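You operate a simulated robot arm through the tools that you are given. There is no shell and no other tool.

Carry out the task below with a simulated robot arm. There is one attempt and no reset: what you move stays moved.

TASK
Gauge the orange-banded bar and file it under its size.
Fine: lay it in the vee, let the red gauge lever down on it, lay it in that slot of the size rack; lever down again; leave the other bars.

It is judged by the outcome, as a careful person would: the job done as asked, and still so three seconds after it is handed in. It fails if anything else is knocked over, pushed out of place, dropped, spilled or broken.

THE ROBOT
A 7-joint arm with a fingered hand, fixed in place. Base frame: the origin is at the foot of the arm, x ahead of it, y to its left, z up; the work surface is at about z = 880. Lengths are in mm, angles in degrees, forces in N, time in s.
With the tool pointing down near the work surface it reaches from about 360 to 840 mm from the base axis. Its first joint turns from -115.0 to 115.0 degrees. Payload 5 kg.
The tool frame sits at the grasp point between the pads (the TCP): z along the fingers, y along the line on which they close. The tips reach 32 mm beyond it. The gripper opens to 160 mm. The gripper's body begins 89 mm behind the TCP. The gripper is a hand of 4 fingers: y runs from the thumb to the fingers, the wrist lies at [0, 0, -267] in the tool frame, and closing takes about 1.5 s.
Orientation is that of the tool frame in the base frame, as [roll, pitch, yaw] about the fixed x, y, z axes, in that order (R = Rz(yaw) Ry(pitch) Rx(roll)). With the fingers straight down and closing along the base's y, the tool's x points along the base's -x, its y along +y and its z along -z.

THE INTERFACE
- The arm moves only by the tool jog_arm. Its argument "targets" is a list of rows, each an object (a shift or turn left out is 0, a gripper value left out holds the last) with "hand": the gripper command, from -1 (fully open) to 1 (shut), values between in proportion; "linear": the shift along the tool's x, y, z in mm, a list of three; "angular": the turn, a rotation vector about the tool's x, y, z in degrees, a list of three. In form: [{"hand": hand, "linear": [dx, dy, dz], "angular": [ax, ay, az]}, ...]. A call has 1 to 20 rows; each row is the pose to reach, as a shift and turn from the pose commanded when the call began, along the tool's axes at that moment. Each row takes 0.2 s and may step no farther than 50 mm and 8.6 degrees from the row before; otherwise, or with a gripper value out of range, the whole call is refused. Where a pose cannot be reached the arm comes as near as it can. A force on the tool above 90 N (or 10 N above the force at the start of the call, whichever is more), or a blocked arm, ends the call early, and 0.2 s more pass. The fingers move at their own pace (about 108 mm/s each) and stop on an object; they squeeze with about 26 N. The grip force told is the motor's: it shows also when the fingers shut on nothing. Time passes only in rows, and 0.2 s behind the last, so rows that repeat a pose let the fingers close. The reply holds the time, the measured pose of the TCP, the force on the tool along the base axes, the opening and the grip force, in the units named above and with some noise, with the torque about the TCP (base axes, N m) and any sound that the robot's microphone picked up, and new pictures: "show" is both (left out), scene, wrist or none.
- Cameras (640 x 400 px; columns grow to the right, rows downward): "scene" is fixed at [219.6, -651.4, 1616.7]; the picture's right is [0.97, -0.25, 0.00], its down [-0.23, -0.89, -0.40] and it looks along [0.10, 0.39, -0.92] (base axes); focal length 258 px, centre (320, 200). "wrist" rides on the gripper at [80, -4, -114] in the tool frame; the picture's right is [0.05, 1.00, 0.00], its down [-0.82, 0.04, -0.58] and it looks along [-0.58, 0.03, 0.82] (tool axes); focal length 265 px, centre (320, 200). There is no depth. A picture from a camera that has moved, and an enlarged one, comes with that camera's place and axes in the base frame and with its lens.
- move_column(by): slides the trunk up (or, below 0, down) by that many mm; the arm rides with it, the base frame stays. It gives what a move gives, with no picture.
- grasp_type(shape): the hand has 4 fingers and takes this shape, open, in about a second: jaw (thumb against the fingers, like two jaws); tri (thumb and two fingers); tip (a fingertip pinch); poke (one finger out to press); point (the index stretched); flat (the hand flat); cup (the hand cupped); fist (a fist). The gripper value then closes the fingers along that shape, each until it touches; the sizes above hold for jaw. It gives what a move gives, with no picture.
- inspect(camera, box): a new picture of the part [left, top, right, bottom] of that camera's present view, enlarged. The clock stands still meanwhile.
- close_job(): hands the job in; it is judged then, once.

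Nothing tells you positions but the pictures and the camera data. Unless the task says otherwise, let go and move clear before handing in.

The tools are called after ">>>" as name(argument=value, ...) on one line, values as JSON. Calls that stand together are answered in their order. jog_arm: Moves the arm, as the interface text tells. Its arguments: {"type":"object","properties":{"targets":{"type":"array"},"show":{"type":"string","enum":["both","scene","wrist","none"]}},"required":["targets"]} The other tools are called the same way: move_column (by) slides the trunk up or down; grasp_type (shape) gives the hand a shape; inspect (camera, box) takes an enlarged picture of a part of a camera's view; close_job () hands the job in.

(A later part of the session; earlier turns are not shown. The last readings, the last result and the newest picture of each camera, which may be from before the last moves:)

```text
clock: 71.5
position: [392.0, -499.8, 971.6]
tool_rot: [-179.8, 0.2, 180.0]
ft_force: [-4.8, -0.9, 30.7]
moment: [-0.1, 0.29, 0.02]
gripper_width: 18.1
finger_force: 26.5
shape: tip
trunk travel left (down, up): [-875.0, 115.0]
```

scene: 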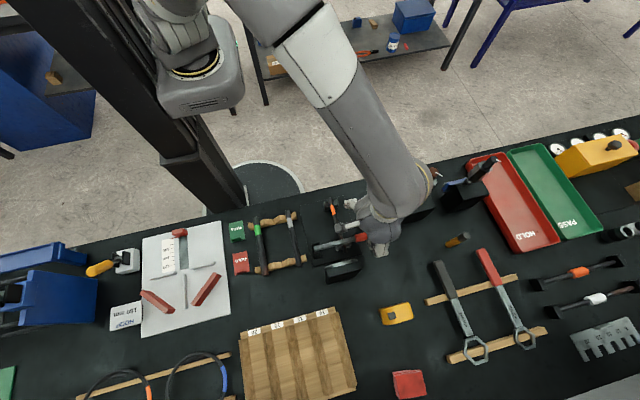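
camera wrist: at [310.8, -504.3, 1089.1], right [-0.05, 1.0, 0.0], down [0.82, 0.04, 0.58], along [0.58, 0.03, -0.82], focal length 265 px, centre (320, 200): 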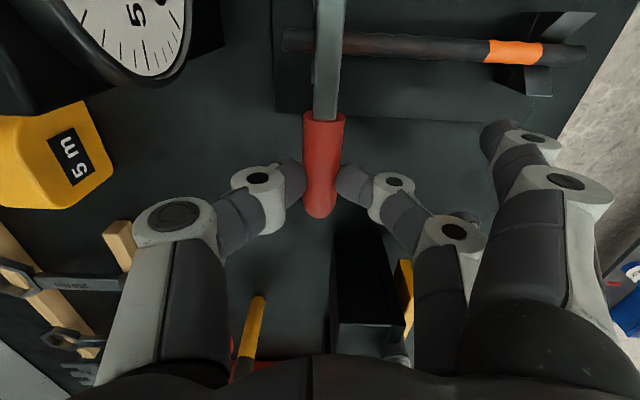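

The lever foot has met the bar (30 N up). I'll relieve the push, then open the fingers so the lever rests on the bar by itself.

>>> jog_arm(targets=[{"linear": [0, 0, -1.5]}, {"linear": [0, 0, -3]}, {"linear": [0, 0, -3]}, {"hand": 0.7, "linear": [0, 0, -3]}, {"hand": 0.5, "linear": [0, 0, -3]}, {"hand": 0.4, "linear": [0, 0, -3]}, {"hand": 0.4, "linear": [0, 0, -3]}])

>>> inspect(camera="wrist", box=[100, 0, 380, 200])

>>> inspect(camera="scene", box=[280, 180, 420, 290])

```text
clock: 73.1
position: [393.6, -500.2, 970.7]
tool_rot: [-179.9, -0.1, -179.9]
ft_force: [0.1, -0.2, 0.0]
moment: [-0.01, -0.03, -0.01]
gripper_width: 47.5
finger_force: 0.0
shape: tip
trunk travel left (down, up): [-875.0, 115.0]
camera wrist: at [311.5, -503.6, 1083.2], right [-0.05, 1.0, 0.0], down [0.82, 0.04, 0.58], along [0.58, 0.03, -0.82], focal length 265 px, centre (320, 200)
```

scene: 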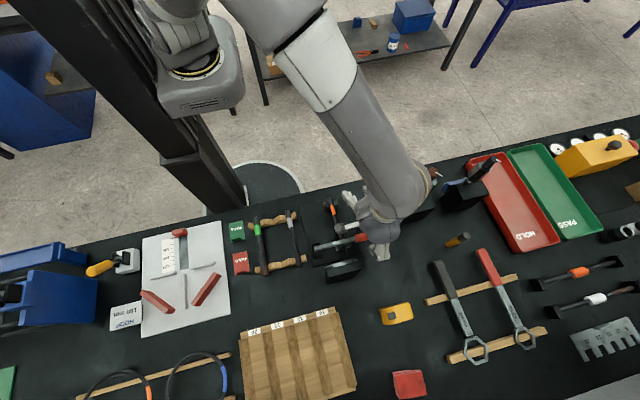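
wrist: 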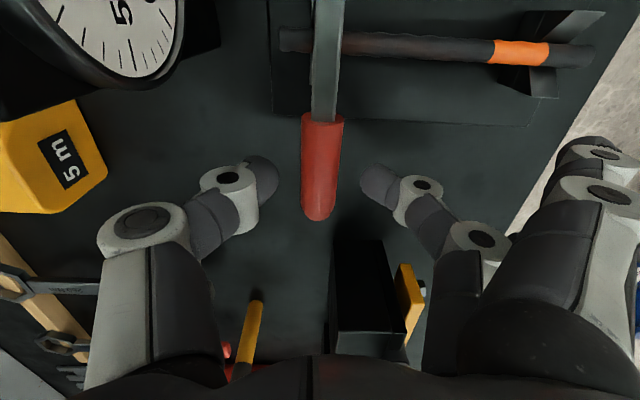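

```text
2.00 times, centred on (240, 100) of wrist
camera zoom: at [311.5, -503.6, 1083.2], right [-0.05, 1.0, 0.0], down [0.82, 0.04, 0.58], along [0.58, 0.03, -0.82], focal length 531 px, centre (480, 400)
```

zoom: 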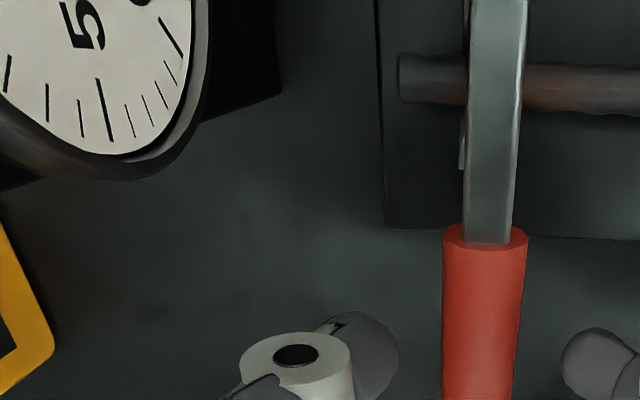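

```text
3.64 times, centred on (350, 235) of scene
camera zoom: at [219.6, -651.4, 1616.7], right [0.97, -0.25, 0.0], down [-0.23, -0.89, -0.4], along [0.1, 0.39, -0.92], focal length 937 px, centre (211, 73)
```

zoom: 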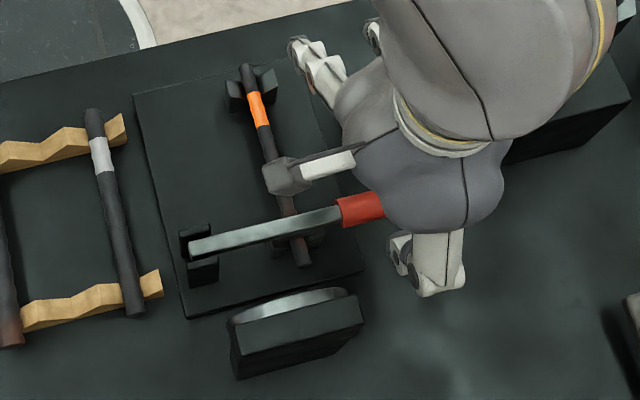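

The lever now rests on the bar, released. I'll rise, turn and move back to where the dial can be viewed squarely.

>>> jog_arm(targets=[{"linear": [0, 0, -20]}, {"linear": [0, 0, -45]}, {"linear": [0, 0, -75]}, {"linear": [5, 8, -90], "angular": [0, 0, 8.2]}, {"linear": [11, 18, -90], "angular": [0, 0, 16.4]}, {"linear": [17, 28, -90], "angular": [0, 0, 24.6]}, {"linear": [23, 38, -90], "angular": [0, 0, 32.8]}, {"linear": [29, 48, -90], "angular": [0, 0, 41]}, {"linear": [35, 58, -90], "angular": [0, 0, 49.2]}, {"linear": [41, 68, -90], "angular": [0, 0, 57.4]}, {"linear": [47, 78, -90], "angular": [0, 0, 65.6]}, {"linear": [53, 88, -90], "angular": [0, 0, 73.8]}, {"linear": [59, 96, -90], "angular": [0, 0, 82]}, {"linear": [65, 102, -90], "angular": [0, 0, 90]}, {"linear": [65, 102, -90], "angular": [0, 0, 90]}])

>>> inspect(camera="wrist", box=[220, 230, 340, 310])

>>> inspect(camera="wrist", box=[200, 60, 440, 230])

```text
clock: 76.3
position: [327.1, -396.8, 1061.5]
tool_rot: [179.9, 0.0, 89.9]
ft_force: [1.4, -0.4, -0.6]
moment: [0.03, 0.01, -0.01]
gripper_width: 47.6
finger_force: 0.0
shape: tip
trunk travel left (down, up): [-875.0, 115.0]
camera wrist: at [322.5, -317.4, 1173.8], right [1.0, 0.05, 0.0], down [0.04, -0.82, 0.58], along [0.03, -0.58, -0.82], focal length 265 px, centre (320, 200)
```

scene: 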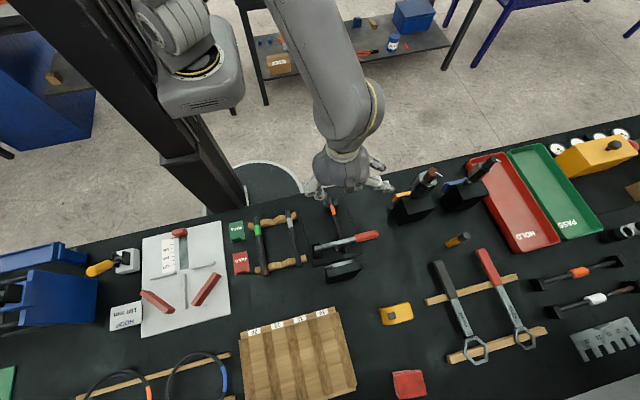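
wrist: 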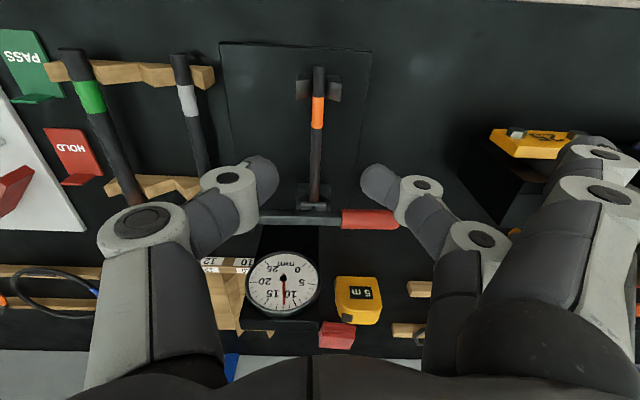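

```text
5.00 times, centred on (280, 270) of wrist
camera zoom: at [322.5, -317.4, 1173.8], right [1.0, 0.05, 0.0], down [0.04, -0.82, 0.58], along [0.03, -0.58, -0.82], focal length 1327 px, centre (520, -150)
```

zoom: 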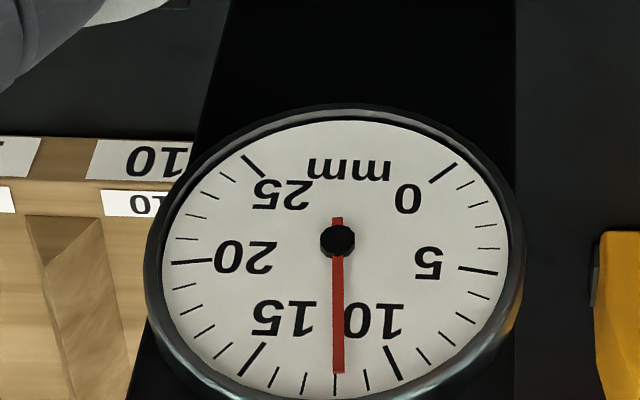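

```text
2.35 times, centred on (320, 145) of wrist
camera zoom: at [322.5, -317.4, 1173.8], right [1.0, 0.05, 0.0], down [0.04, -0.82, 0.58], along [0.03, -0.58, -0.82], focal length 624 px, centre (320, 329)
```

zoom: 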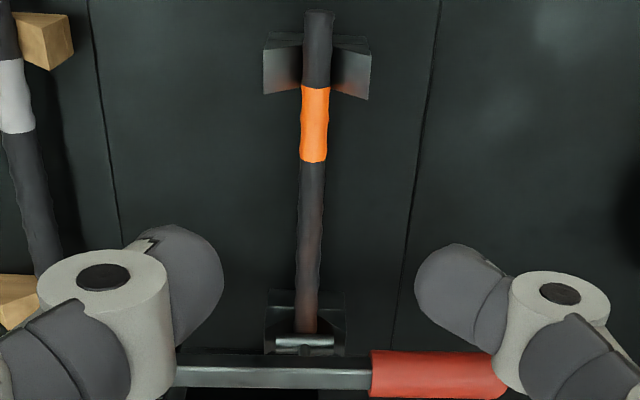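

The needle is between 10 and 15, near 12. I'll zoom in closer to be sure.

>>> inspect(camera="wrist", box=[255, 275, 315, 320])

```text
8.89 times, centred on (285, 298) of wrist
camera zoom: at [322.5, -317.4, 1173.8], right [1.0, 0.05, 0.0], down [0.04, -0.82, 0.58], along [0.03, -0.58, -0.82], focal length 2359 px, centre (631, -667)
```

zoom: 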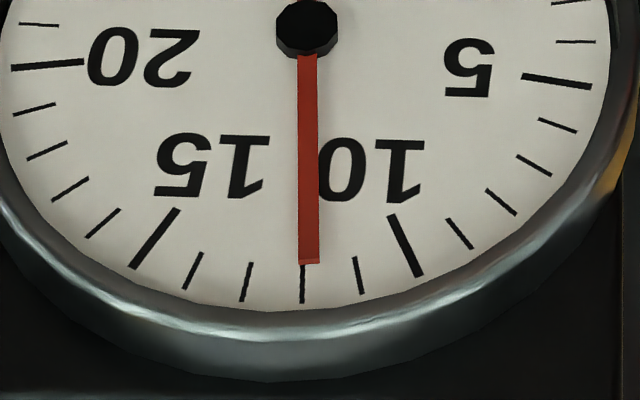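

The dial reads 12 mm, so the bar belongs in slot 12. Next I'll raise the lever again, starting by turning back and coming down over the handle with the two-finger pinch.

>>> jog_arm(targets=[{"linear": [-9, 6, 0], "angular": [0, 0, -8.2]}, {"linear": [-19, 12, 0], "angular": [0, 0, -16.4]}, {"linear": [-28, 18, 0], "angular": [0, 0, -24.6]}, {"linear": [-38, 24, 0], "angular": [0, 0, -32.8]}, {"linear": [-47, 30, 0], "angular": [0, 0, -41]}, {"linear": [-57, 36, 0], "angular": [0, 0, -49.2]}, {"linear": [-66, 43, 0], "angular": [0, 0, -57.4]}, {"linear": [-76, 49, 0], "angular": [0, 0, -65.6]}, {"linear": [-86, 55, 0], "angular": [0, 0, -73.8]}, {"linear": [-95, 61, 0], "angular": [0, 0, -82]}, {"linear": [-103.4, 66.3, 0], "angular": [0, 0, -90]}, {"linear": [-103.4, 66.3, 30], "angular": [0, 0, -90]}, {"linear": [-103.4, 66.3, 60], "angular": [0, 0, -90]}, {"linear": [-103.4, 66.3, 80], "angular": [0, 0, -90]}, {"linear": [-103.4, 66.3, 92.5], "angular": [0, 0, -90]}, {"linear": [-103.4, 66.3, 92.5], "angular": [0, 0, -90]}])

>>> inspect(camera="wrist", box=[180, 60, 460, 260])

```text
clock: 79.7
position: [394.4, -502.1, 968.0]
tool_rot: [180.0, 0.1, -180.0]
ft_force: [0.1, 0.2, -0.9]
moment: [0.01, 0.03, 0.02]
gripper_width: 47.6
finger_force: 0.1
shape: tip
trunk travel left (down, up): [-875.0, 115.0]
camera wrist: at [313.4, -505.7, 1081.5], right [-0.05, 1.0, 0.0], down [0.82, 0.04, 0.58], along [0.58, 0.03, -0.82], focal length 265 px, centre (320, 200)
```

scene: 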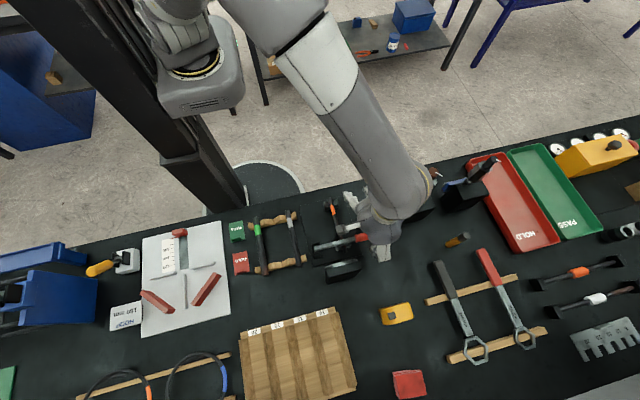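
wrist: 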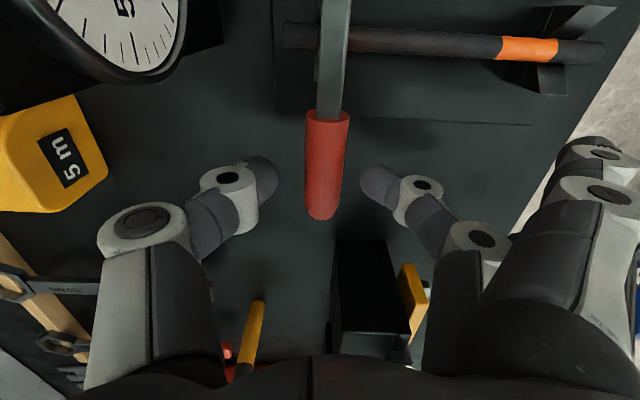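

```text
2.00 times, centred on (320, 160) of wrist
camera zoom: at [313.4, -505.7, 1081.5], right [-0.05, 1.0, 0.0], down [0.82, 0.04, 0.58], along [0.58, 0.03, -0.82], focal length 531 px, centre (320, 280)
```

zoom: 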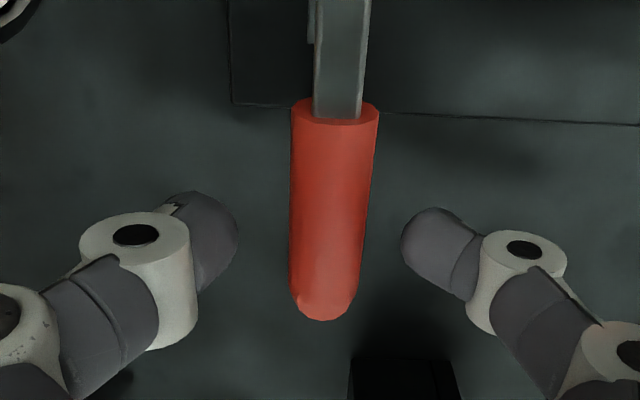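

>>> jog_arm(targets=[{"hand": 0.5, "linear": [0, 2.3, 0]}, {"hand": 0.9, "linear": [0, 2.3, 0]}, {"hand": 0.9, "linear": [0, 2.3, 0]}, {"hand": 0.9, "linear": [0, 2.3, 0]}, {"hand": 0.9, "linear": [0, 2.3, 0]}], show="wrist")

>>> inspect(camera="wrist", box=[180, 60, 460, 260])

```text
clock: 80.9
position: [393.8, -499.6, 968.8]
tool_rot: [-180.0, 0.1, -179.9]
ft_force: [0.1, -1.1, 0.6]
moment: [-0.05, 0.03, 0.0]
gripper_width: 14.0
finger_force: 26.0
shape: tip
trunk travel left (down, up): [-875.0, 115.0]
camera wrist: at [313.0, -503.8, 1081.1], right [-0.05, 1.0, 0.0], down [0.82, 0.04, 0.58], along [0.58, 0.03, -0.82], focal length 265 px, centre (320, 200)
```

wrist: 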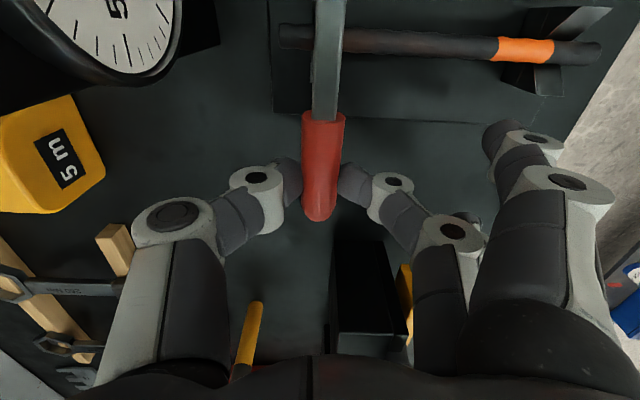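

```text
2.00 times, centred on (320, 160) of wrist
camera zoom: at [313.0, -503.8, 1081.1], right [-0.05, 1.0, 0.0], down [0.82, 0.04, 0.58], along [0.58, 0.03, -0.82], focal length 531 px, centre (320, 280)
```

zoom: 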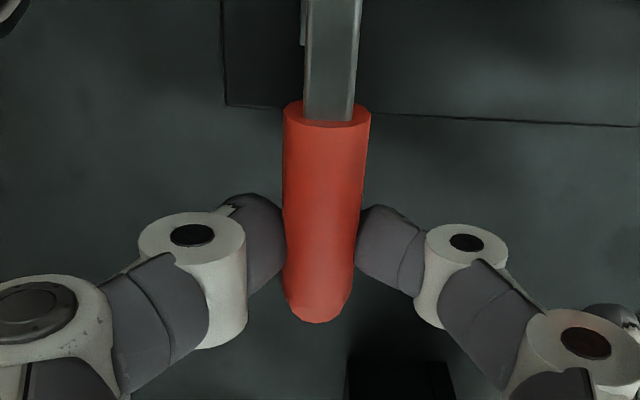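

Pinched again. I'll lift along the arc, checking partway.

>>> jog_arm(targets=[{"linear": [1, 0, -5]}, {"linear": [2.1, 0, -10]}, {"linear": [3.2, 0, -14]}, {"linear": [5.1, 0, -20.3]}, {"linear": [7.1, 0, -26.6]}, {"linear": [9.5, 0, -32.6]}, {"linear": [12.1, 0, -38.6]}, {"linear": [12.1, 0, -38.6]}])

>>> inspect(camera="wrist", box=[180, 60, 460, 260])

>>> inspect(camera="scene", box=[280, 180, 420, 290])

```text
clock: 82.7
position: [382.9, -500.1, 1006.5]
tool_rot: [180.0, 0.0, -179.8]
ft_force: [12.5, -5.7, 3.2]
moment: [-0.11, -0.48, -0.03]
gripper_width: 14.3
finger_force: 25.5
shape: tip
trunk travel left (down, up): [-875.0, 115.0]
camera wrist: at [302.2, -503.5, 1119.0], right [-0.05, 1.0, 0.0], down [0.82, 0.04, 0.58], along [0.58, 0.03, -0.82], focal length 265 px, centre (320, 200)
```

scene: 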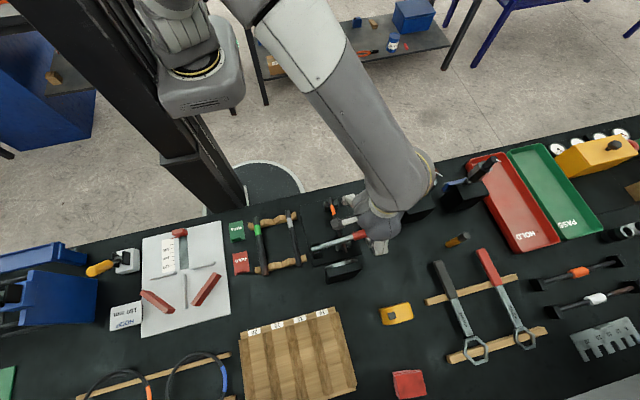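
wrist: 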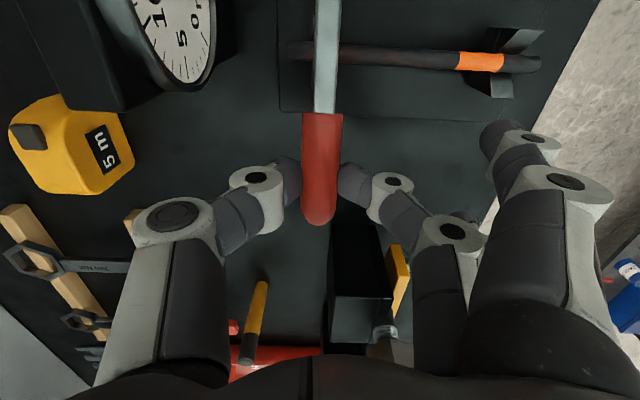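

```text
2.00 times, centred on (320, 160) of wrist
camera zoom: at [302.2, -503.5, 1119.0], right [-0.05, 1.0, 0.0], down [0.82, 0.04, 0.58], along [0.58, 0.03, -0.82], focal length 531 px, centre (320, 280)
```

zoom: 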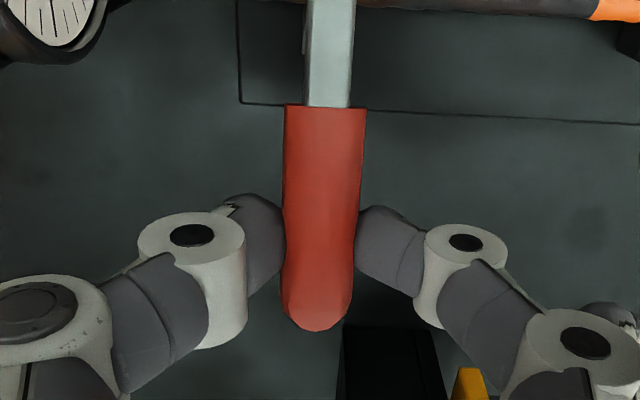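

```text
3.64 times, centred on (350, 235) of scene
camera zoom: at [219.6, -651.4, 1616.7], right [0.97, -0.25, 0.0], down [-0.23, -0.89, -0.4], along [0.1, 0.39, -0.92], focal length 937 px, centre (211, 73)
```

zoom: 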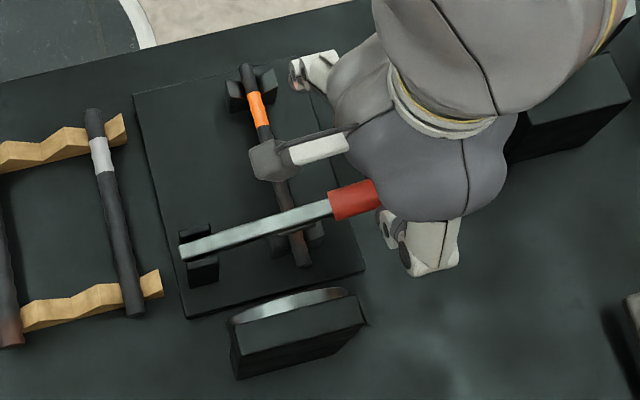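

The lever is following well. I'll continue along a slightly wider arc to about 60°.

>>> jog_arm(targets=[{"linear": [2, 0, -6]}, {"linear": [4.9, 0, -11.6]}, {"linear": [8.2, 0, -17.2]}, {"linear": [11.9, 0, -22.6]}, {"linear": [15.8, 0, -27.9]}, {"linear": [19.9, 0, -33]}, {"linear": [24.2, 0, -37.9]}, {"linear": [28.8, 0, -42.6]}, {"linear": [33.5, 0, -47.2]}, {"linear": [38.4, 0, -51.5]}, {"linear": [43.5, 0, -55.6]}, {"linear": [48.8, 0, -59.5]}, {"linear": [54.2, 0, -63.1]}, {"linear": [59.8, 0, -66.5]}, {"linear": [59.8, 0, -66.5]}])

>>> inspect(camera="wrist", box=[180, 60, 460, 260])

```text
clock: 85.9
position: [323.1, -499.4, 1074.5]
tool_rot: [179.8, -0.2, -180.0]
ft_force: [5.8, -4.1, 5.7]
moment: [-0.09, -0.31, -0.03]
gripper_width: 15.1
finger_force: 26.2
shape: tip
trunk travel left (down, up): [-875.0, 115.0]
camera wrist: at [240.9, -503.3, 1186.0], right [-0.05, 1.0, 0.0], down [0.82, 0.04, 0.58], along [0.58, 0.03, -0.82], focal length 265 px, centre (320, 200)
```

scene: 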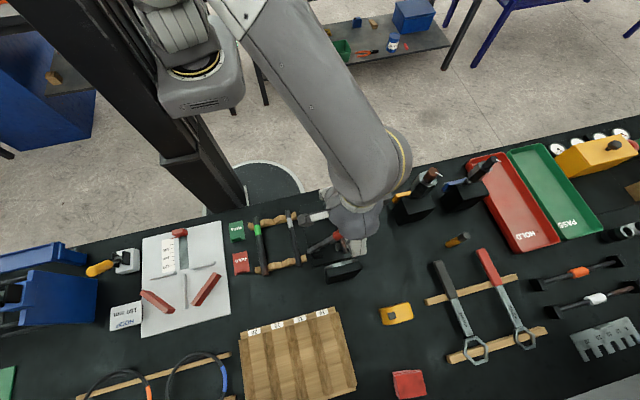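
wrist: 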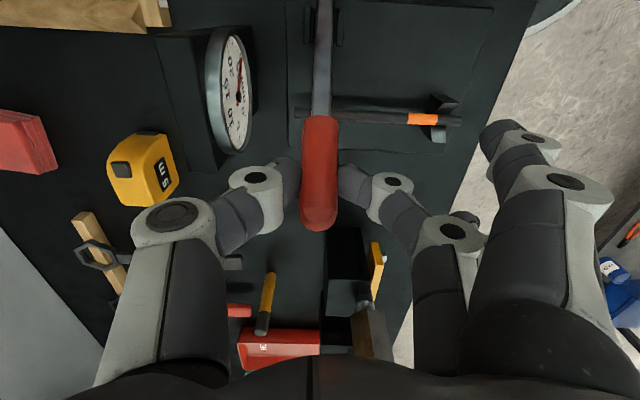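

```text
2.00 times, centred on (320, 160) of wrist
camera zoom: at [240.9, -503.3, 1186.0], right [-0.05, 1.0, 0.0], down [0.82, 0.04, 0.58], along [0.58, 0.03, -0.82], focal length 531 px, centre (320, 280)
```

zoom: 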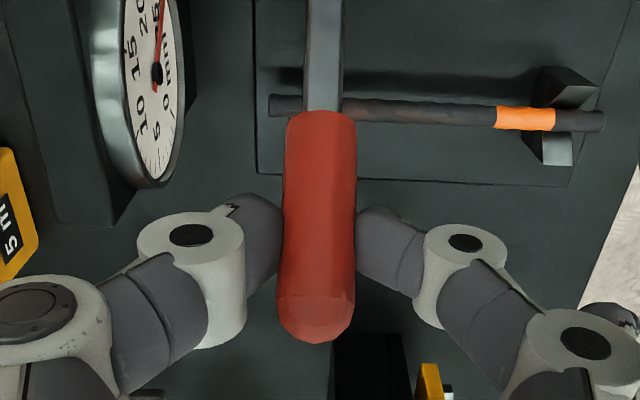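

>>> jog_arm(targets=[{"linear": [5.4, 0, -3.2]}, {"linear": [10.9, 0, -6.2]}, {"linear": [14.5, 0, -7.8]}, {"linear": [18.2, 0, -9.3]}, {"linear": [20.7, 0, -10.3]}, {"linear": [20.7, 0, -10.3]}], show="wrist")

```text
clock: 87.3
position: [300.8, -499.8, 1083.5]
tool_rot: [179.9, -0.1, 179.9]
ft_force: [-0.7, 0.1, -6.3]
moment: [0.03, -0.22, -0.06]
gripper_width: 14.9
finger_force: 25.8
shape: tip
trunk travel left (down, up): [-875.0, 115.0]
camera wrist: at [219.8, -503.5, 1196.5], right [-0.05, 1.0, 0.0], down [0.82, 0.04, 0.58], along [0.58, 0.03, -0.82], focal length 265 px, centre (320, 200)
```

wrist: 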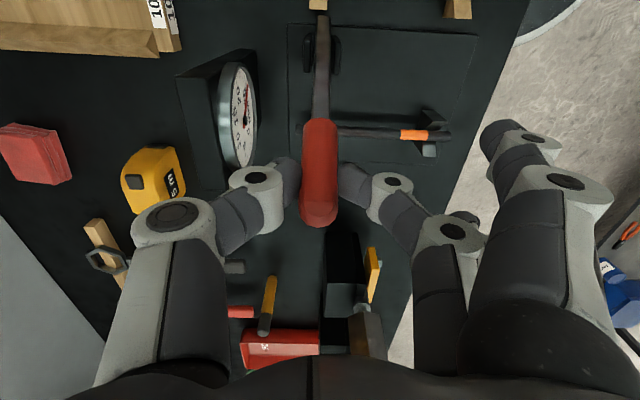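

>>> jog_arm(targets=[{"linear": [2.5, 0, -1.2]}, {"linear": [5, 0, -2.2]}, {"linear": [7, 0, -3]}, {"linear": [7, 0, -3]}], show="wrist")

```text
clock: 88.3
position: [294.0, -498.6, 1086.8]
tool_rot: [-180.0, 0.0, -180.0]
ft_force: [-2.3, 0.7, -13.2]
moment: [0.06, -0.15, -0.04]
gripper_width: 14.5
finger_force: 26.1
shape: tip
trunk travel left (down, up): [-875.0, 115.0]
camera wrist: at [212.9, -503.7, 1199.5], right [-0.05, 1.0, 0.0], down [0.82, 0.04, 0.58], along [0.58, 0.03, -0.82], focal length 265 px, centre (320, 200)
```

wrist: 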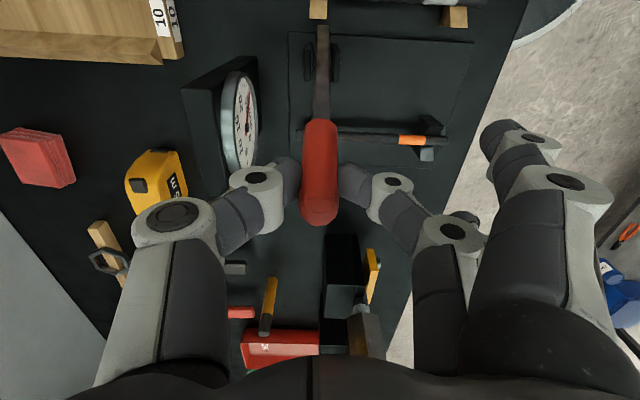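

>>> jog_arm(targets=[{"linear": [2.5, 0, 0.3]}, {"linear": [5, 0, 0.5]}, {"linear": [5, 0, 0.5]}], show="none")

```text
clock: 89.1
position: [289.5, -500.4, 1088.1]
tool_rot: [-179.8, 0.0, -179.9]
ft_force: [3.3, 0.8, -2.8]
moment: [0.07, -0.28, -0.08]
gripper_width: 14.4
finger_force: 26.4
shape: tip
trunk travel left (down, up): [-875.0, 115.0]
```

>>> jog_arm(targets=[{"linear": [2.5, 0, -0.4]}, {"linear": [5, 0, -0.8]}, {"linear": [5, 0, -0.8]}], show="wrist")

>>> inspect(camera="wrist", box=[180, 60, 460, 260])

```text
clock: 89.9
position: [288.2, -499.0, 1086.8]
tool_rot: [-179.9, 0.1, -179.9]
ft_force: [23.6, -4.6, -0.8]
moment: [-0.02, -0.68, 0.02]
gripper_width: 14.7
finger_force: 25.8
shape: tip
trunk travel left (down, up): [-875.0, 115.0]
camera wrist: at [207.0, -503.3, 1200.3], right [-0.05, 1.0, 0.0], down [0.81, 0.04, 0.58], along [0.58, 0.03, -0.82], focal length 265 px, centre (320, 200)
```

wrist: 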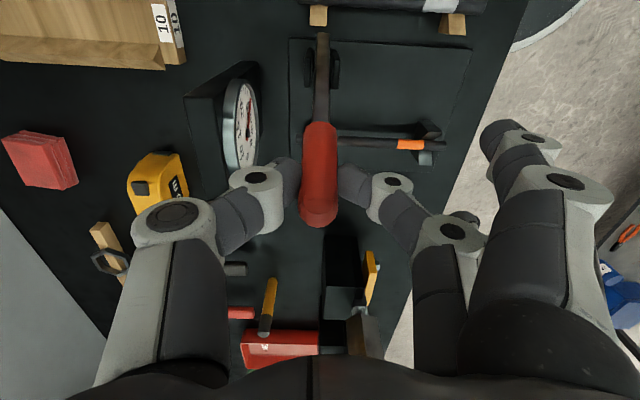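

```text
2.00 times, centred on (320, 160) of wrist
camera zoom: at [207.0, -503.3, 1200.3], right [-0.05, 1.0, 0.0], down [0.81, 0.04, 0.58], along [0.58, 0.03, -0.82], focal length 531 px, centre (320, 280)
```

zoom: 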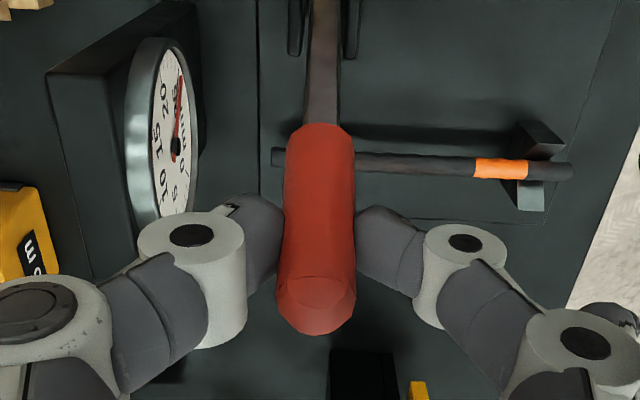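

The lever is at its upper stop. I'll ease off, open the fingers and rise clear.

>>> jog_arm(targets=[{"hand": 0.9, "linear": [-2, 0, 0]}, {"hand": 0.9, "linear": [-3.5, 0, 0.5]}, {"hand": 0.6, "linear": [-3.5, 0, 0.5]}, {"hand": 0.3, "linear": [-3.5, 0, 0.5]}, {"hand": 0.2, "linear": [-3.5, 0, 0.5]}, {"hand": 0.2, "linear": [-3.5, 0, -20]}, {"hand": 0.2, "linear": [-3.5, 0, -50]}, {"hand": 0.2, "linear": [-3.5, 0, -90]}, {"hand": 0.2, "linear": [-3.5, 0, -100]}])

>>> inspect(camera="wrist", box=[180, 60, 460, 260])

>>> inspect(camera="scene", box=[270, 180, 410, 290])

```text
clock: 91.9
position: [289.2, -501.1, 1189.4]
tool_rot: [180.0, 0.0, 180.0]
ft_force: [-0.6, 0.0, -0.1]
moment: [0.02, -0.02, -0.02]
gripper_width: 63.3
finger_force: 0.1
shape: tip
trunk travel left (down, up): [-875.0, 115.0]
camera wrist: at [207.4, -504.8, 1301.1], right [-0.05, 1.0, 0.0], down [0.82, 0.04, 0.58], along [0.58, 0.03, -0.82], focal length 265 px, centre (320, 200)
```

scene: 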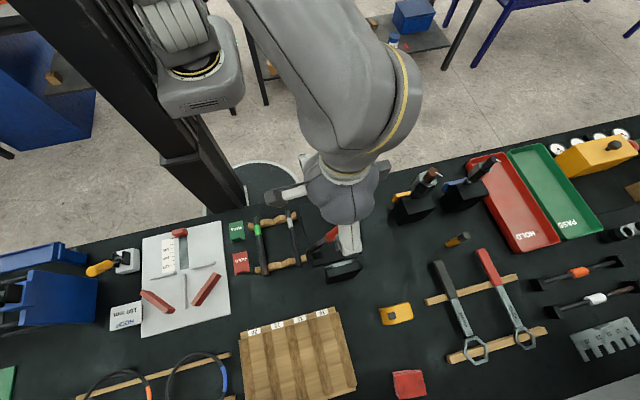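
wrist: 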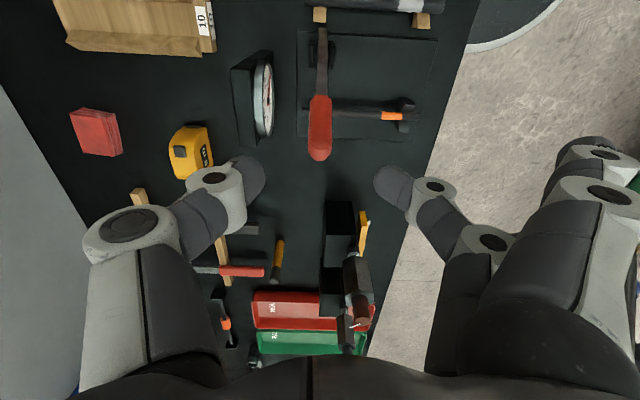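

```text
2.00 times, centred on (320, 160) of wrist
camera zoom: at [207.4, -504.8, 1301.1], right [-0.05, 1.0, 0.0], down [0.82, 0.04, 0.58], along [0.58, 0.03, -0.82], focal length 531 px, centre (320, 280)
```

zoom: 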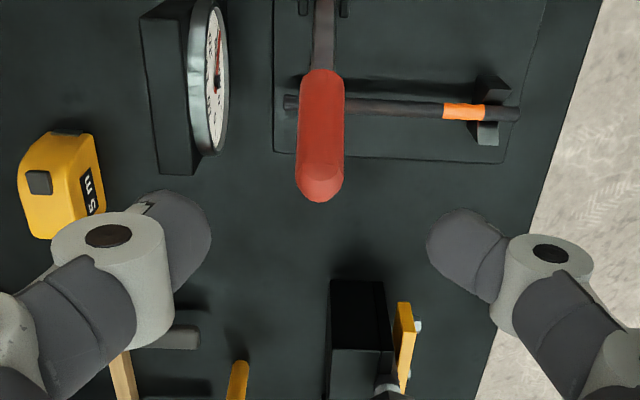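

```text
3.64 times, centred on (340, 235) of scene
camera zoom: at [219.6, -651.4, 1616.7], right [0.97, -0.25, 0.0], down [-0.23, -0.89, -0.4], along [0.1, 0.39, -0.92], focal length 937 px, centre (247, 73)
```

zoom: 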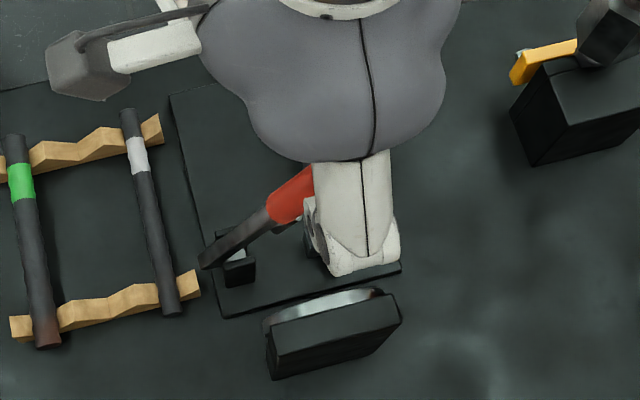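

The lever stays up and the bar lies undisturbed in the vees. I'll switch back to the full jaw, turn, and come down over the bar.

>>> grasp_type(shape="jaw")

>>> jog_arm(targets=[{"hand": 0.5, "linear": [-5, 6, 0], "angular": [0, 0, 8.2]}, {"linear": [-10, 12, 0], "angular": [0, 0, 16.4]}, {"linear": [-15, 18, 0], "angular": [0, 0, 24.6]}, {"linear": [-20, 24, 0], "angular": [0, 0, 32.8]}, {"linear": [-25, 30, 0], "angular": [0, 0, 41]}, {"linear": [-30, 36, 0], "angular": [0, 0, 49.2]}, {"linear": [-35, 42, 0], "angular": [0, 0, 57.4]}, {"linear": [-40, 48, 0], "angular": [0, 0, 65.6]}, {"linear": [-45, 54, 0], "angular": [0, 0, 73.8]}, {"linear": [-50, 58, 0], "angular": [0, 0, 82]}, {"linear": [-53, 62, 0], "angular": [0, 0, 90]}, {"linear": [-53, 62, 40], "angular": [0, 0, 90]}, {"linear": [-53, 62, 80], "angular": [0, 0, 90]}, {"linear": [-53, 62, 120], "angular": [0, 0, 90]}, {"linear": [-53, 62, 160], "angular": [0, 0, 90]}, {"linear": [-53, 62, 195], "angular": [0, 0, 90]}, {"linear": [-53, 62, 210], "angular": [0, 0, 90]}, {"linear": [-53, 62, 210], "angular": [0, 0, 90]}])

>>> inspect(camera="wrist", box=[180, 60, 460, 260])

>>> inspect(camera="scene", box=[270, 180, 410, 290])

```text
clock: 92.8
position: [288.4, -501.3, 1188.2]
tool_rot: [-179.9, 0.1, -180.0]
ft_force: [-0.6, -0.5, 0.2]
moment: [0.0, 0.03, -0.02]
gripper_width: 160.0
finger_force: 0.1
shape: jaw
trunk travel left (down, up): [-875.0, 115.0]
```

```text
clock: 96.6
position: [339.5, -437.8, 976.9]
tool_rot: [180.0, -0.1, 90.0]
ft_force: [-0.1, 0.3, -0.4]
moment: [0.01, 0.0, 0.01]
gripper_width: 40.5
finger_force: 0.1
shape: jaw
trunk travel left (down, up): [-875.0, 115.0]
camera wrist: at [335.3, -357.1, 1089.5], right [1.0, 0.05, 0.0], down [0.04, -0.82, 0.58], along [0.03, -0.58, -0.82], focal length 265 px, centre (320, 200)
```

scene: 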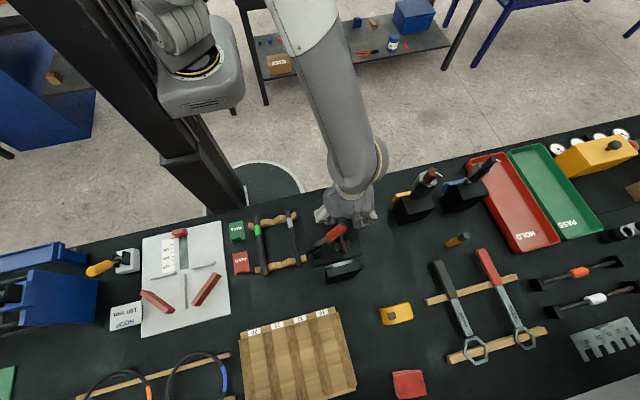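
wrist: 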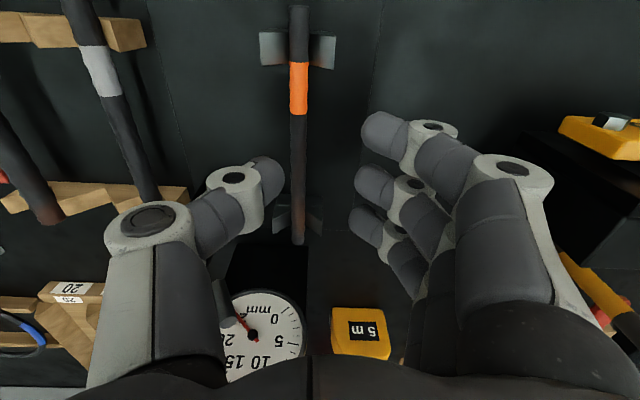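

```text
2.00 times, centred on (320, 160) of wrist
camera zoom: at [335.3, -357.1, 1089.5], right [1.0, 0.05, 0.0], down [0.04, -0.82, 0.58], along [0.03, -0.58, -0.82], focal length 531 px, centre (320, 280)
```

zoom: 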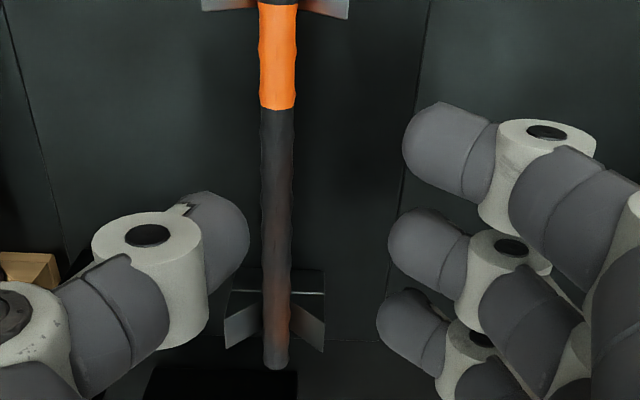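

```text
3.64 times, centred on (340, 235) of scene
camera zoom: at [219.6, -651.4, 1616.7], right [0.97, -0.25, 0.0], down [-0.23, -0.89, -0.4], along [0.1, 0.39, -0.92], focal length 937 px, centre (247, 73)
```

zoom: 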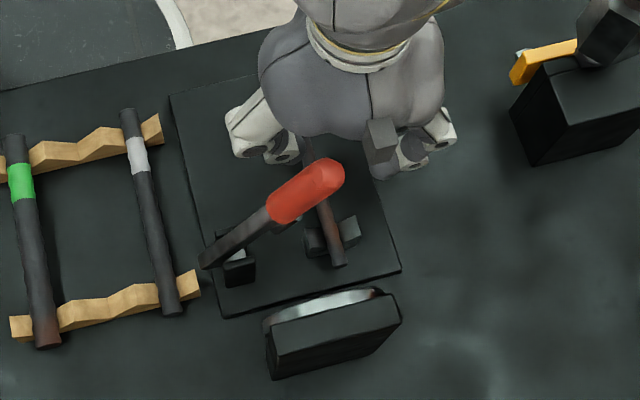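

The bar is centred at x≈324.4, y≈-437. I'll slide over it and descend to the grip height.

>>> jog_arm(targets=[{"linear": [2, 0, 6]}, {"linear": [3, -8, 10]}, {"linear": [3, -15.3, 12]}, {"linear": [3, -15.3, 20]}, {"linear": [3, -15.3, 28]}, {"linear": [3, -15.3, 33]}, {"linear": [3, -15.3, 36]}, {"linear": [3, -15.3, 36]}])

>>> inspect(camera="wrist", box=[180, 60, 460, 260])

```text
clock: 98.4
position: [323.9, -434.5, 941.8]
tool_rot: [180.0, 0.0, 90.0]
ft_force: [-0.4, 0.3, 0.7]
moment: [0.0, -0.02, 0.02]
gripper_width: 40.3
finger_force: 0.1
shape: jaw
trunk travel left (down, up): [-875.0, 115.0]
camera wrist: at [320.1, -354.7, 1054.4], right [1.0, 0.05, 0.0], down [0.04, -0.82, 0.58], along [0.03, -0.58, -0.82], focal length 265 px, centre (320, 200)
```

scene: 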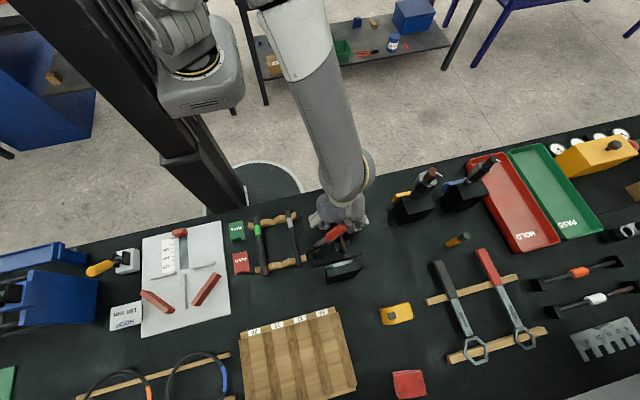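
wrist: 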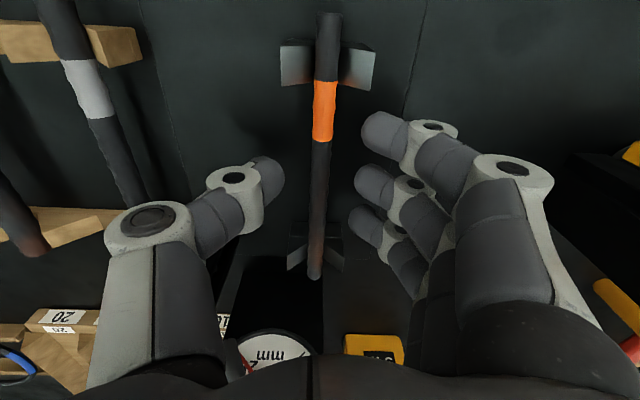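

```text
2.00 times, centred on (320, 160) of wrist
camera zoom: at [320.1, -354.7, 1054.4], right [1.0, 0.05, 0.0], down [0.04, -0.82, 0.58], along [0.03, -0.58, -0.82], focal length 531 px, centre (320, 280)
```

zoom: 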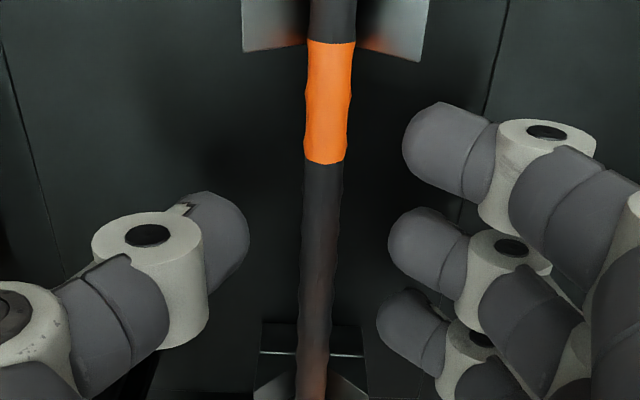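

Aligned. Closing on the bar.

>>> jog_arm(targets=[{"hand": 0.75}, {"hand": 1.0}, {"hand": 1.0}, {"hand": 1.0}, {"hand": 1.0}], show="wrist")

>>> inspect(camera="wrist", box=[180, 60, 460, 260])

```text
clock: 99.6
position: [325.2, -434.8, 941.0]
tool_rot: [-180.0, 0.0, 89.9]
ft_force: [0.9, 0.3, 0.9]
moment: [0.01, -0.03, -0.01]
gripper_width: 6.0
finger_force: 26.1
shape: jaw
trunk travel left (down, up): [-875.0, 115.0]
camera wrist: at [320.2, -354.7, 1054.5], right [1.0, 0.05, 0.0], down [0.04, -0.82, 0.58], along [0.03, -0.58, -0.82], focal length 265 px, centre (320, 200)
```

wrist: 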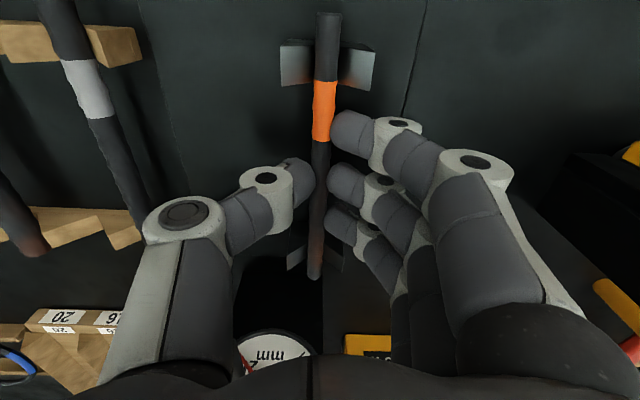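

```text
2.00 times, centred on (320, 160) of wrist
camera zoom: at [320.2, -354.7, 1054.5], right [1.0, 0.05, 0.0], down [0.04, -0.82, 0.58], along [0.03, -0.58, -0.82], focal length 531 px, centre (320, 280)
```

zoom: 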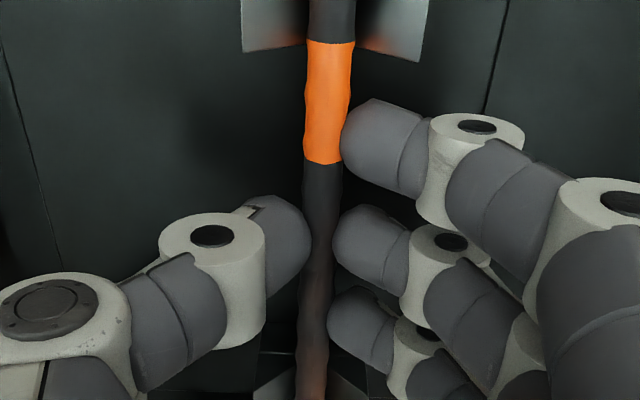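

Width 6 mm means the pads are pinching rather high on the bar. I'll reopen, go 3 mm lower for the same grip as before (about 9.4 mm) and close again.

>>> jog_arm(targets=[{"hand": 0.7}, {"hand": 0.7}, {"hand": 0.7, "linear": [0, -0.5, 1.5]}, {"hand": 0.7, "linear": [0, -0.5, 3.2]}, {"hand": 1.0, "linear": [0, -0.5, 3.2]}, {"hand": 1.0, "linear": [0, -0.5, 3.2]}, {"hand": 1.0, "linear": [0, -0.5, 3.2]}, {"hand": 1.0, "linear": [0, -0.5, 3.2]}], show="wrist")

```text
clock: 101.4
position: [324.4, -434.2, 938.6]
tool_rot: [180.0, 0.0, 90.0]
ft_force: [0.5, -0.4, -0.3]
moment: [0.0, -0.01, -0.02]
gripper_width: 6.9
finger_force: 26.3
shape: jaw
trunk travel left (down, up): [-875.0, 115.0]
camera wrist: at [319.5, -354.3, 1050.9], right [1.0, 0.05, 0.0], down [0.04, -0.82, 0.58], along [0.03, -0.58, -0.82], focal length 265 px, centre (320, 200)
```

wrist: 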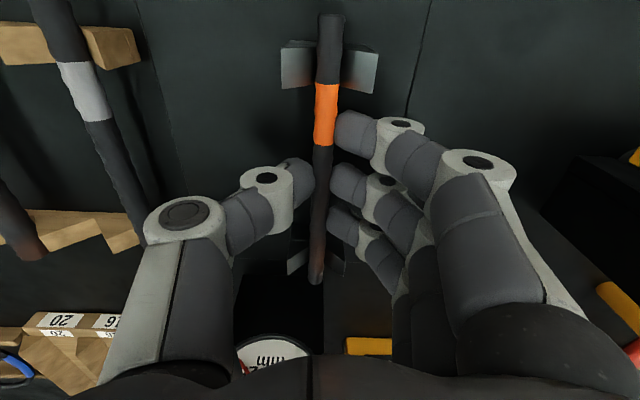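

>>> jog_arm(targets=[{"hand": 0.7}, {"hand": 0.7}, {"hand": 0.7, "linear": [0, 0, 1.5]}, {"hand": 0.7, "linear": [0, 0, 3.2]}, {"hand": 1.0, "linear": [0, 0, 3.2]}, {"hand": 1.0, "linear": [0, 0, 3.2]}, {"hand": 1.0, "linear": [0, 0, 3.2]}, {"hand": 1.0, "linear": [0, 0, 3.2]}], show="wrist")

```text
clock: 103.2
position: [325.0, -434.9, 935.0]
tool_rot: [179.9, 0.0, 90.0]
ft_force: [0.5, -0.1, -0.4]
moment: [0.0, -0.02, 0.0]
gripper_width: 6.5
finger_force: 25.8
shape: jaw
trunk travel left (down, up): [-875.0, 115.0]
camera wrist: at [319.8, -354.6, 1047.5], right [1.0, 0.05, 0.0], down [0.04, -0.82, 0.58], along [0.03, -0.58, -0.82], focal length 265 px, centre (320, 200)
```

wrist: 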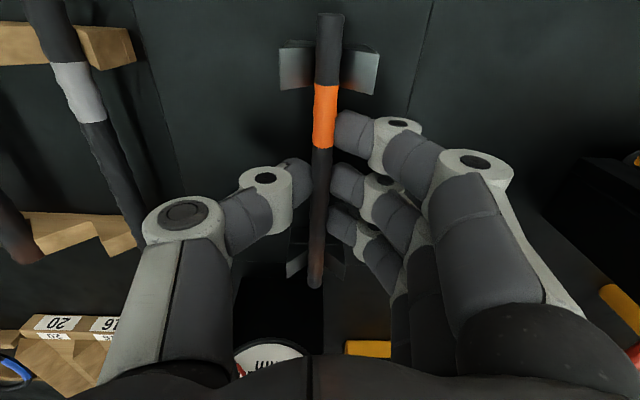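

The width peaks near TCP z≈938, so that is the bar's centre height. I'll take the grip at about 940, which held well before and keeps the fingertips from hanging far below the bar.

>>> jog_arm(targets=[{"hand": 0.7}, {"hand": 0.7}, {"hand": 0.7, "linear": [0, -0.3, -2.5]}, {"hand": 0.7, "linear": [0, -0.3, -5]}, {"hand": 1.0, "linear": [0, -0.3, -5]}, {"hand": 1.0, "linear": [0, -0.3, -5]}, {"hand": 1.0, "linear": [0, -0.3, -5]}, {"hand": 1.0, "linear": [0, -0.3, -5]}, {"hand": 1.0, "linear": [0, -0.3, -6.5]}, {"hand": 1.0, "linear": [0, -0.3, -8]}, {"hand": 1.0, "linear": [0, -0.3, -10]}, {"hand": 1.0, "linear": [0, -0.3, -12]}, {"hand": 1.0, "linear": [0, -0.3, -12]}])

>>> inspect(camera="wrist", box=[180, 0, 460, 200])

```text
clock: 106.0
position: [325.0, -434.5, 946.8]
tool_rot: [-180.0, 0.0, 90.0]
ft_force: [-0.1, 0.0, -2.0]
moment: [0.0, 0.01, 0.01]
gripper_width: 6.6
finger_force: 26.1
shape: jaw
trunk travel left (down, up): [-875.0, 115.0]
camera wrist: at [319.6, -353.8, 1059.2], right [1.0, 0.05, 0.0], down [0.04, -0.82, 0.58], along [0.03, -0.58, -0.82], focal length 265 px, centre (320, 200)
```

scene: 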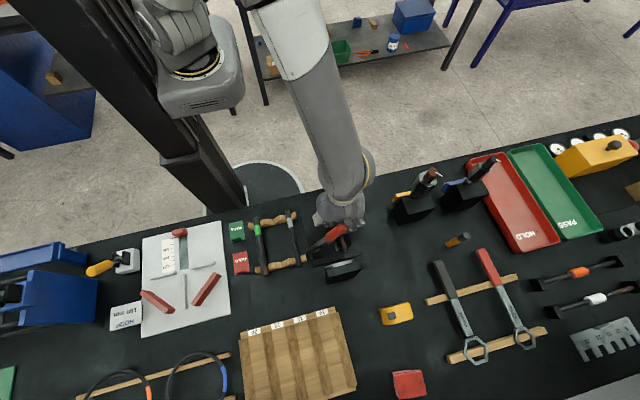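
wrist: 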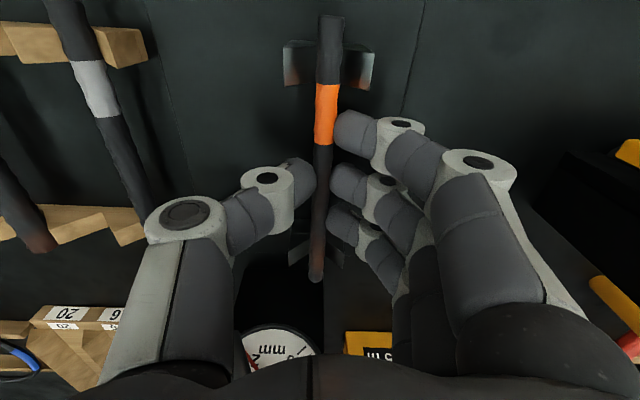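

```text
2.00 times, centred on (320, 100) of wrist
camera zoom: at [319.6, -353.8, 1059.2], right [1.0, 0.05, 0.0], down [0.04, -0.82, 0.58], along [0.03, -0.58, -0.82], focal length 531 px, centre (320, 400)
```

zoom: 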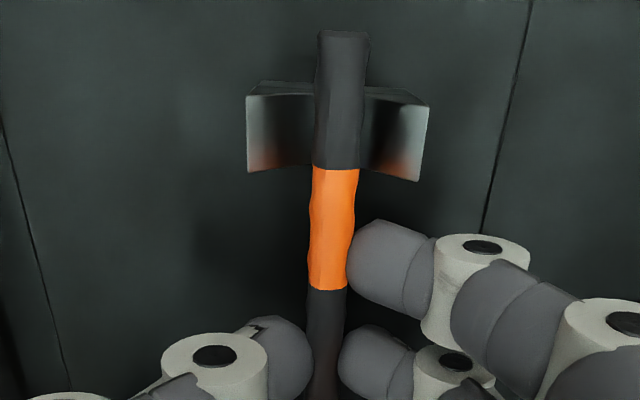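

The bar is lifted out cleanly. I'll rise a little, slide away from the lever to +x, then go up to carry height.

>>> jog_arm(targets=[{"linear": [0, 0, -10]}, {"linear": [0, 2, -18]}, {"linear": [0, 12, -20]}, {"linear": [0, 25, -20]}, {"linear": [0, 36, -22]}, {"linear": [0, 38, -35]}, {"linear": [0, 38, -55]}, {"linear": [0, 38, -80]}, {"linear": [0, 38, -105]}, {"linear": [0, 38, -130]}, {"linear": [0, 38, -155]}, {"linear": [0, 38, -180]}, {"linear": [0, 38, -203]}, {"linear": [0, 38, -216]}, {"linear": [0, 38, -220]}, {"linear": [0, 38, -220]}])

>>> inspect(camera="scene", box=[260, 150, 440, 290])

```text
clock: 109.4
position: [363.0, -434.3, 1165.8]
tool_rot: [180.0, 0.0, 89.9]
ft_force: [0.0, -0.7, -1.4]
moment: [0.0, 0.01, 0.0]
gripper_width: 6.8
finger_force: 26.1
shape: jaw
trunk travel left (down, up): [-875.0, 115.0]
camera wrist: at [358.2, -353.3, 1278.9], right [1.0, 0.05, 0.0], down [0.04, -0.82, 0.58], along [0.03, -0.58, -0.82], focal length 265 px, centre (320, 200)
```

scene: 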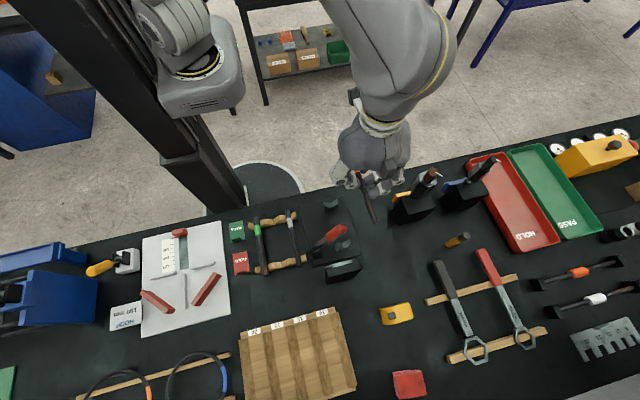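
wrist: 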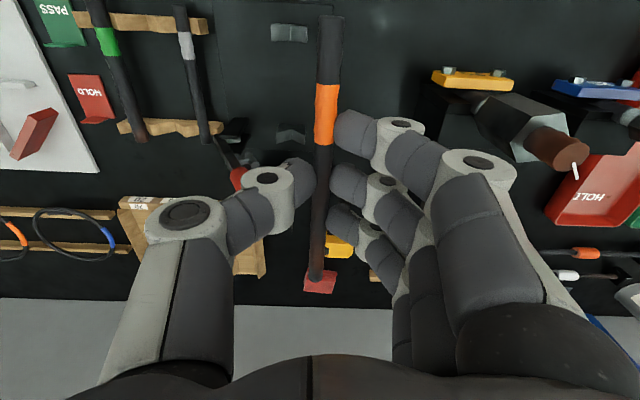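

```text
2.86 times, centred on (350, 220) of scene
camera zoom: at [219.6, -651.4, 1616.7], right [0.97, -0.25, 0.0], down [-0.23, -0.89, -0.4], along [0.1, 0.39, -0.92], focal length 736 px, centre (234, 143)
```

zoom: 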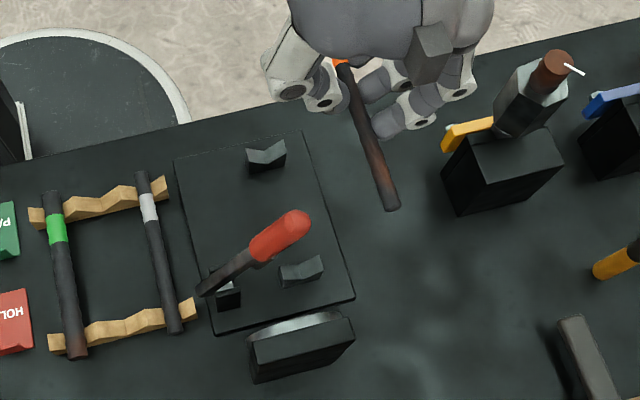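

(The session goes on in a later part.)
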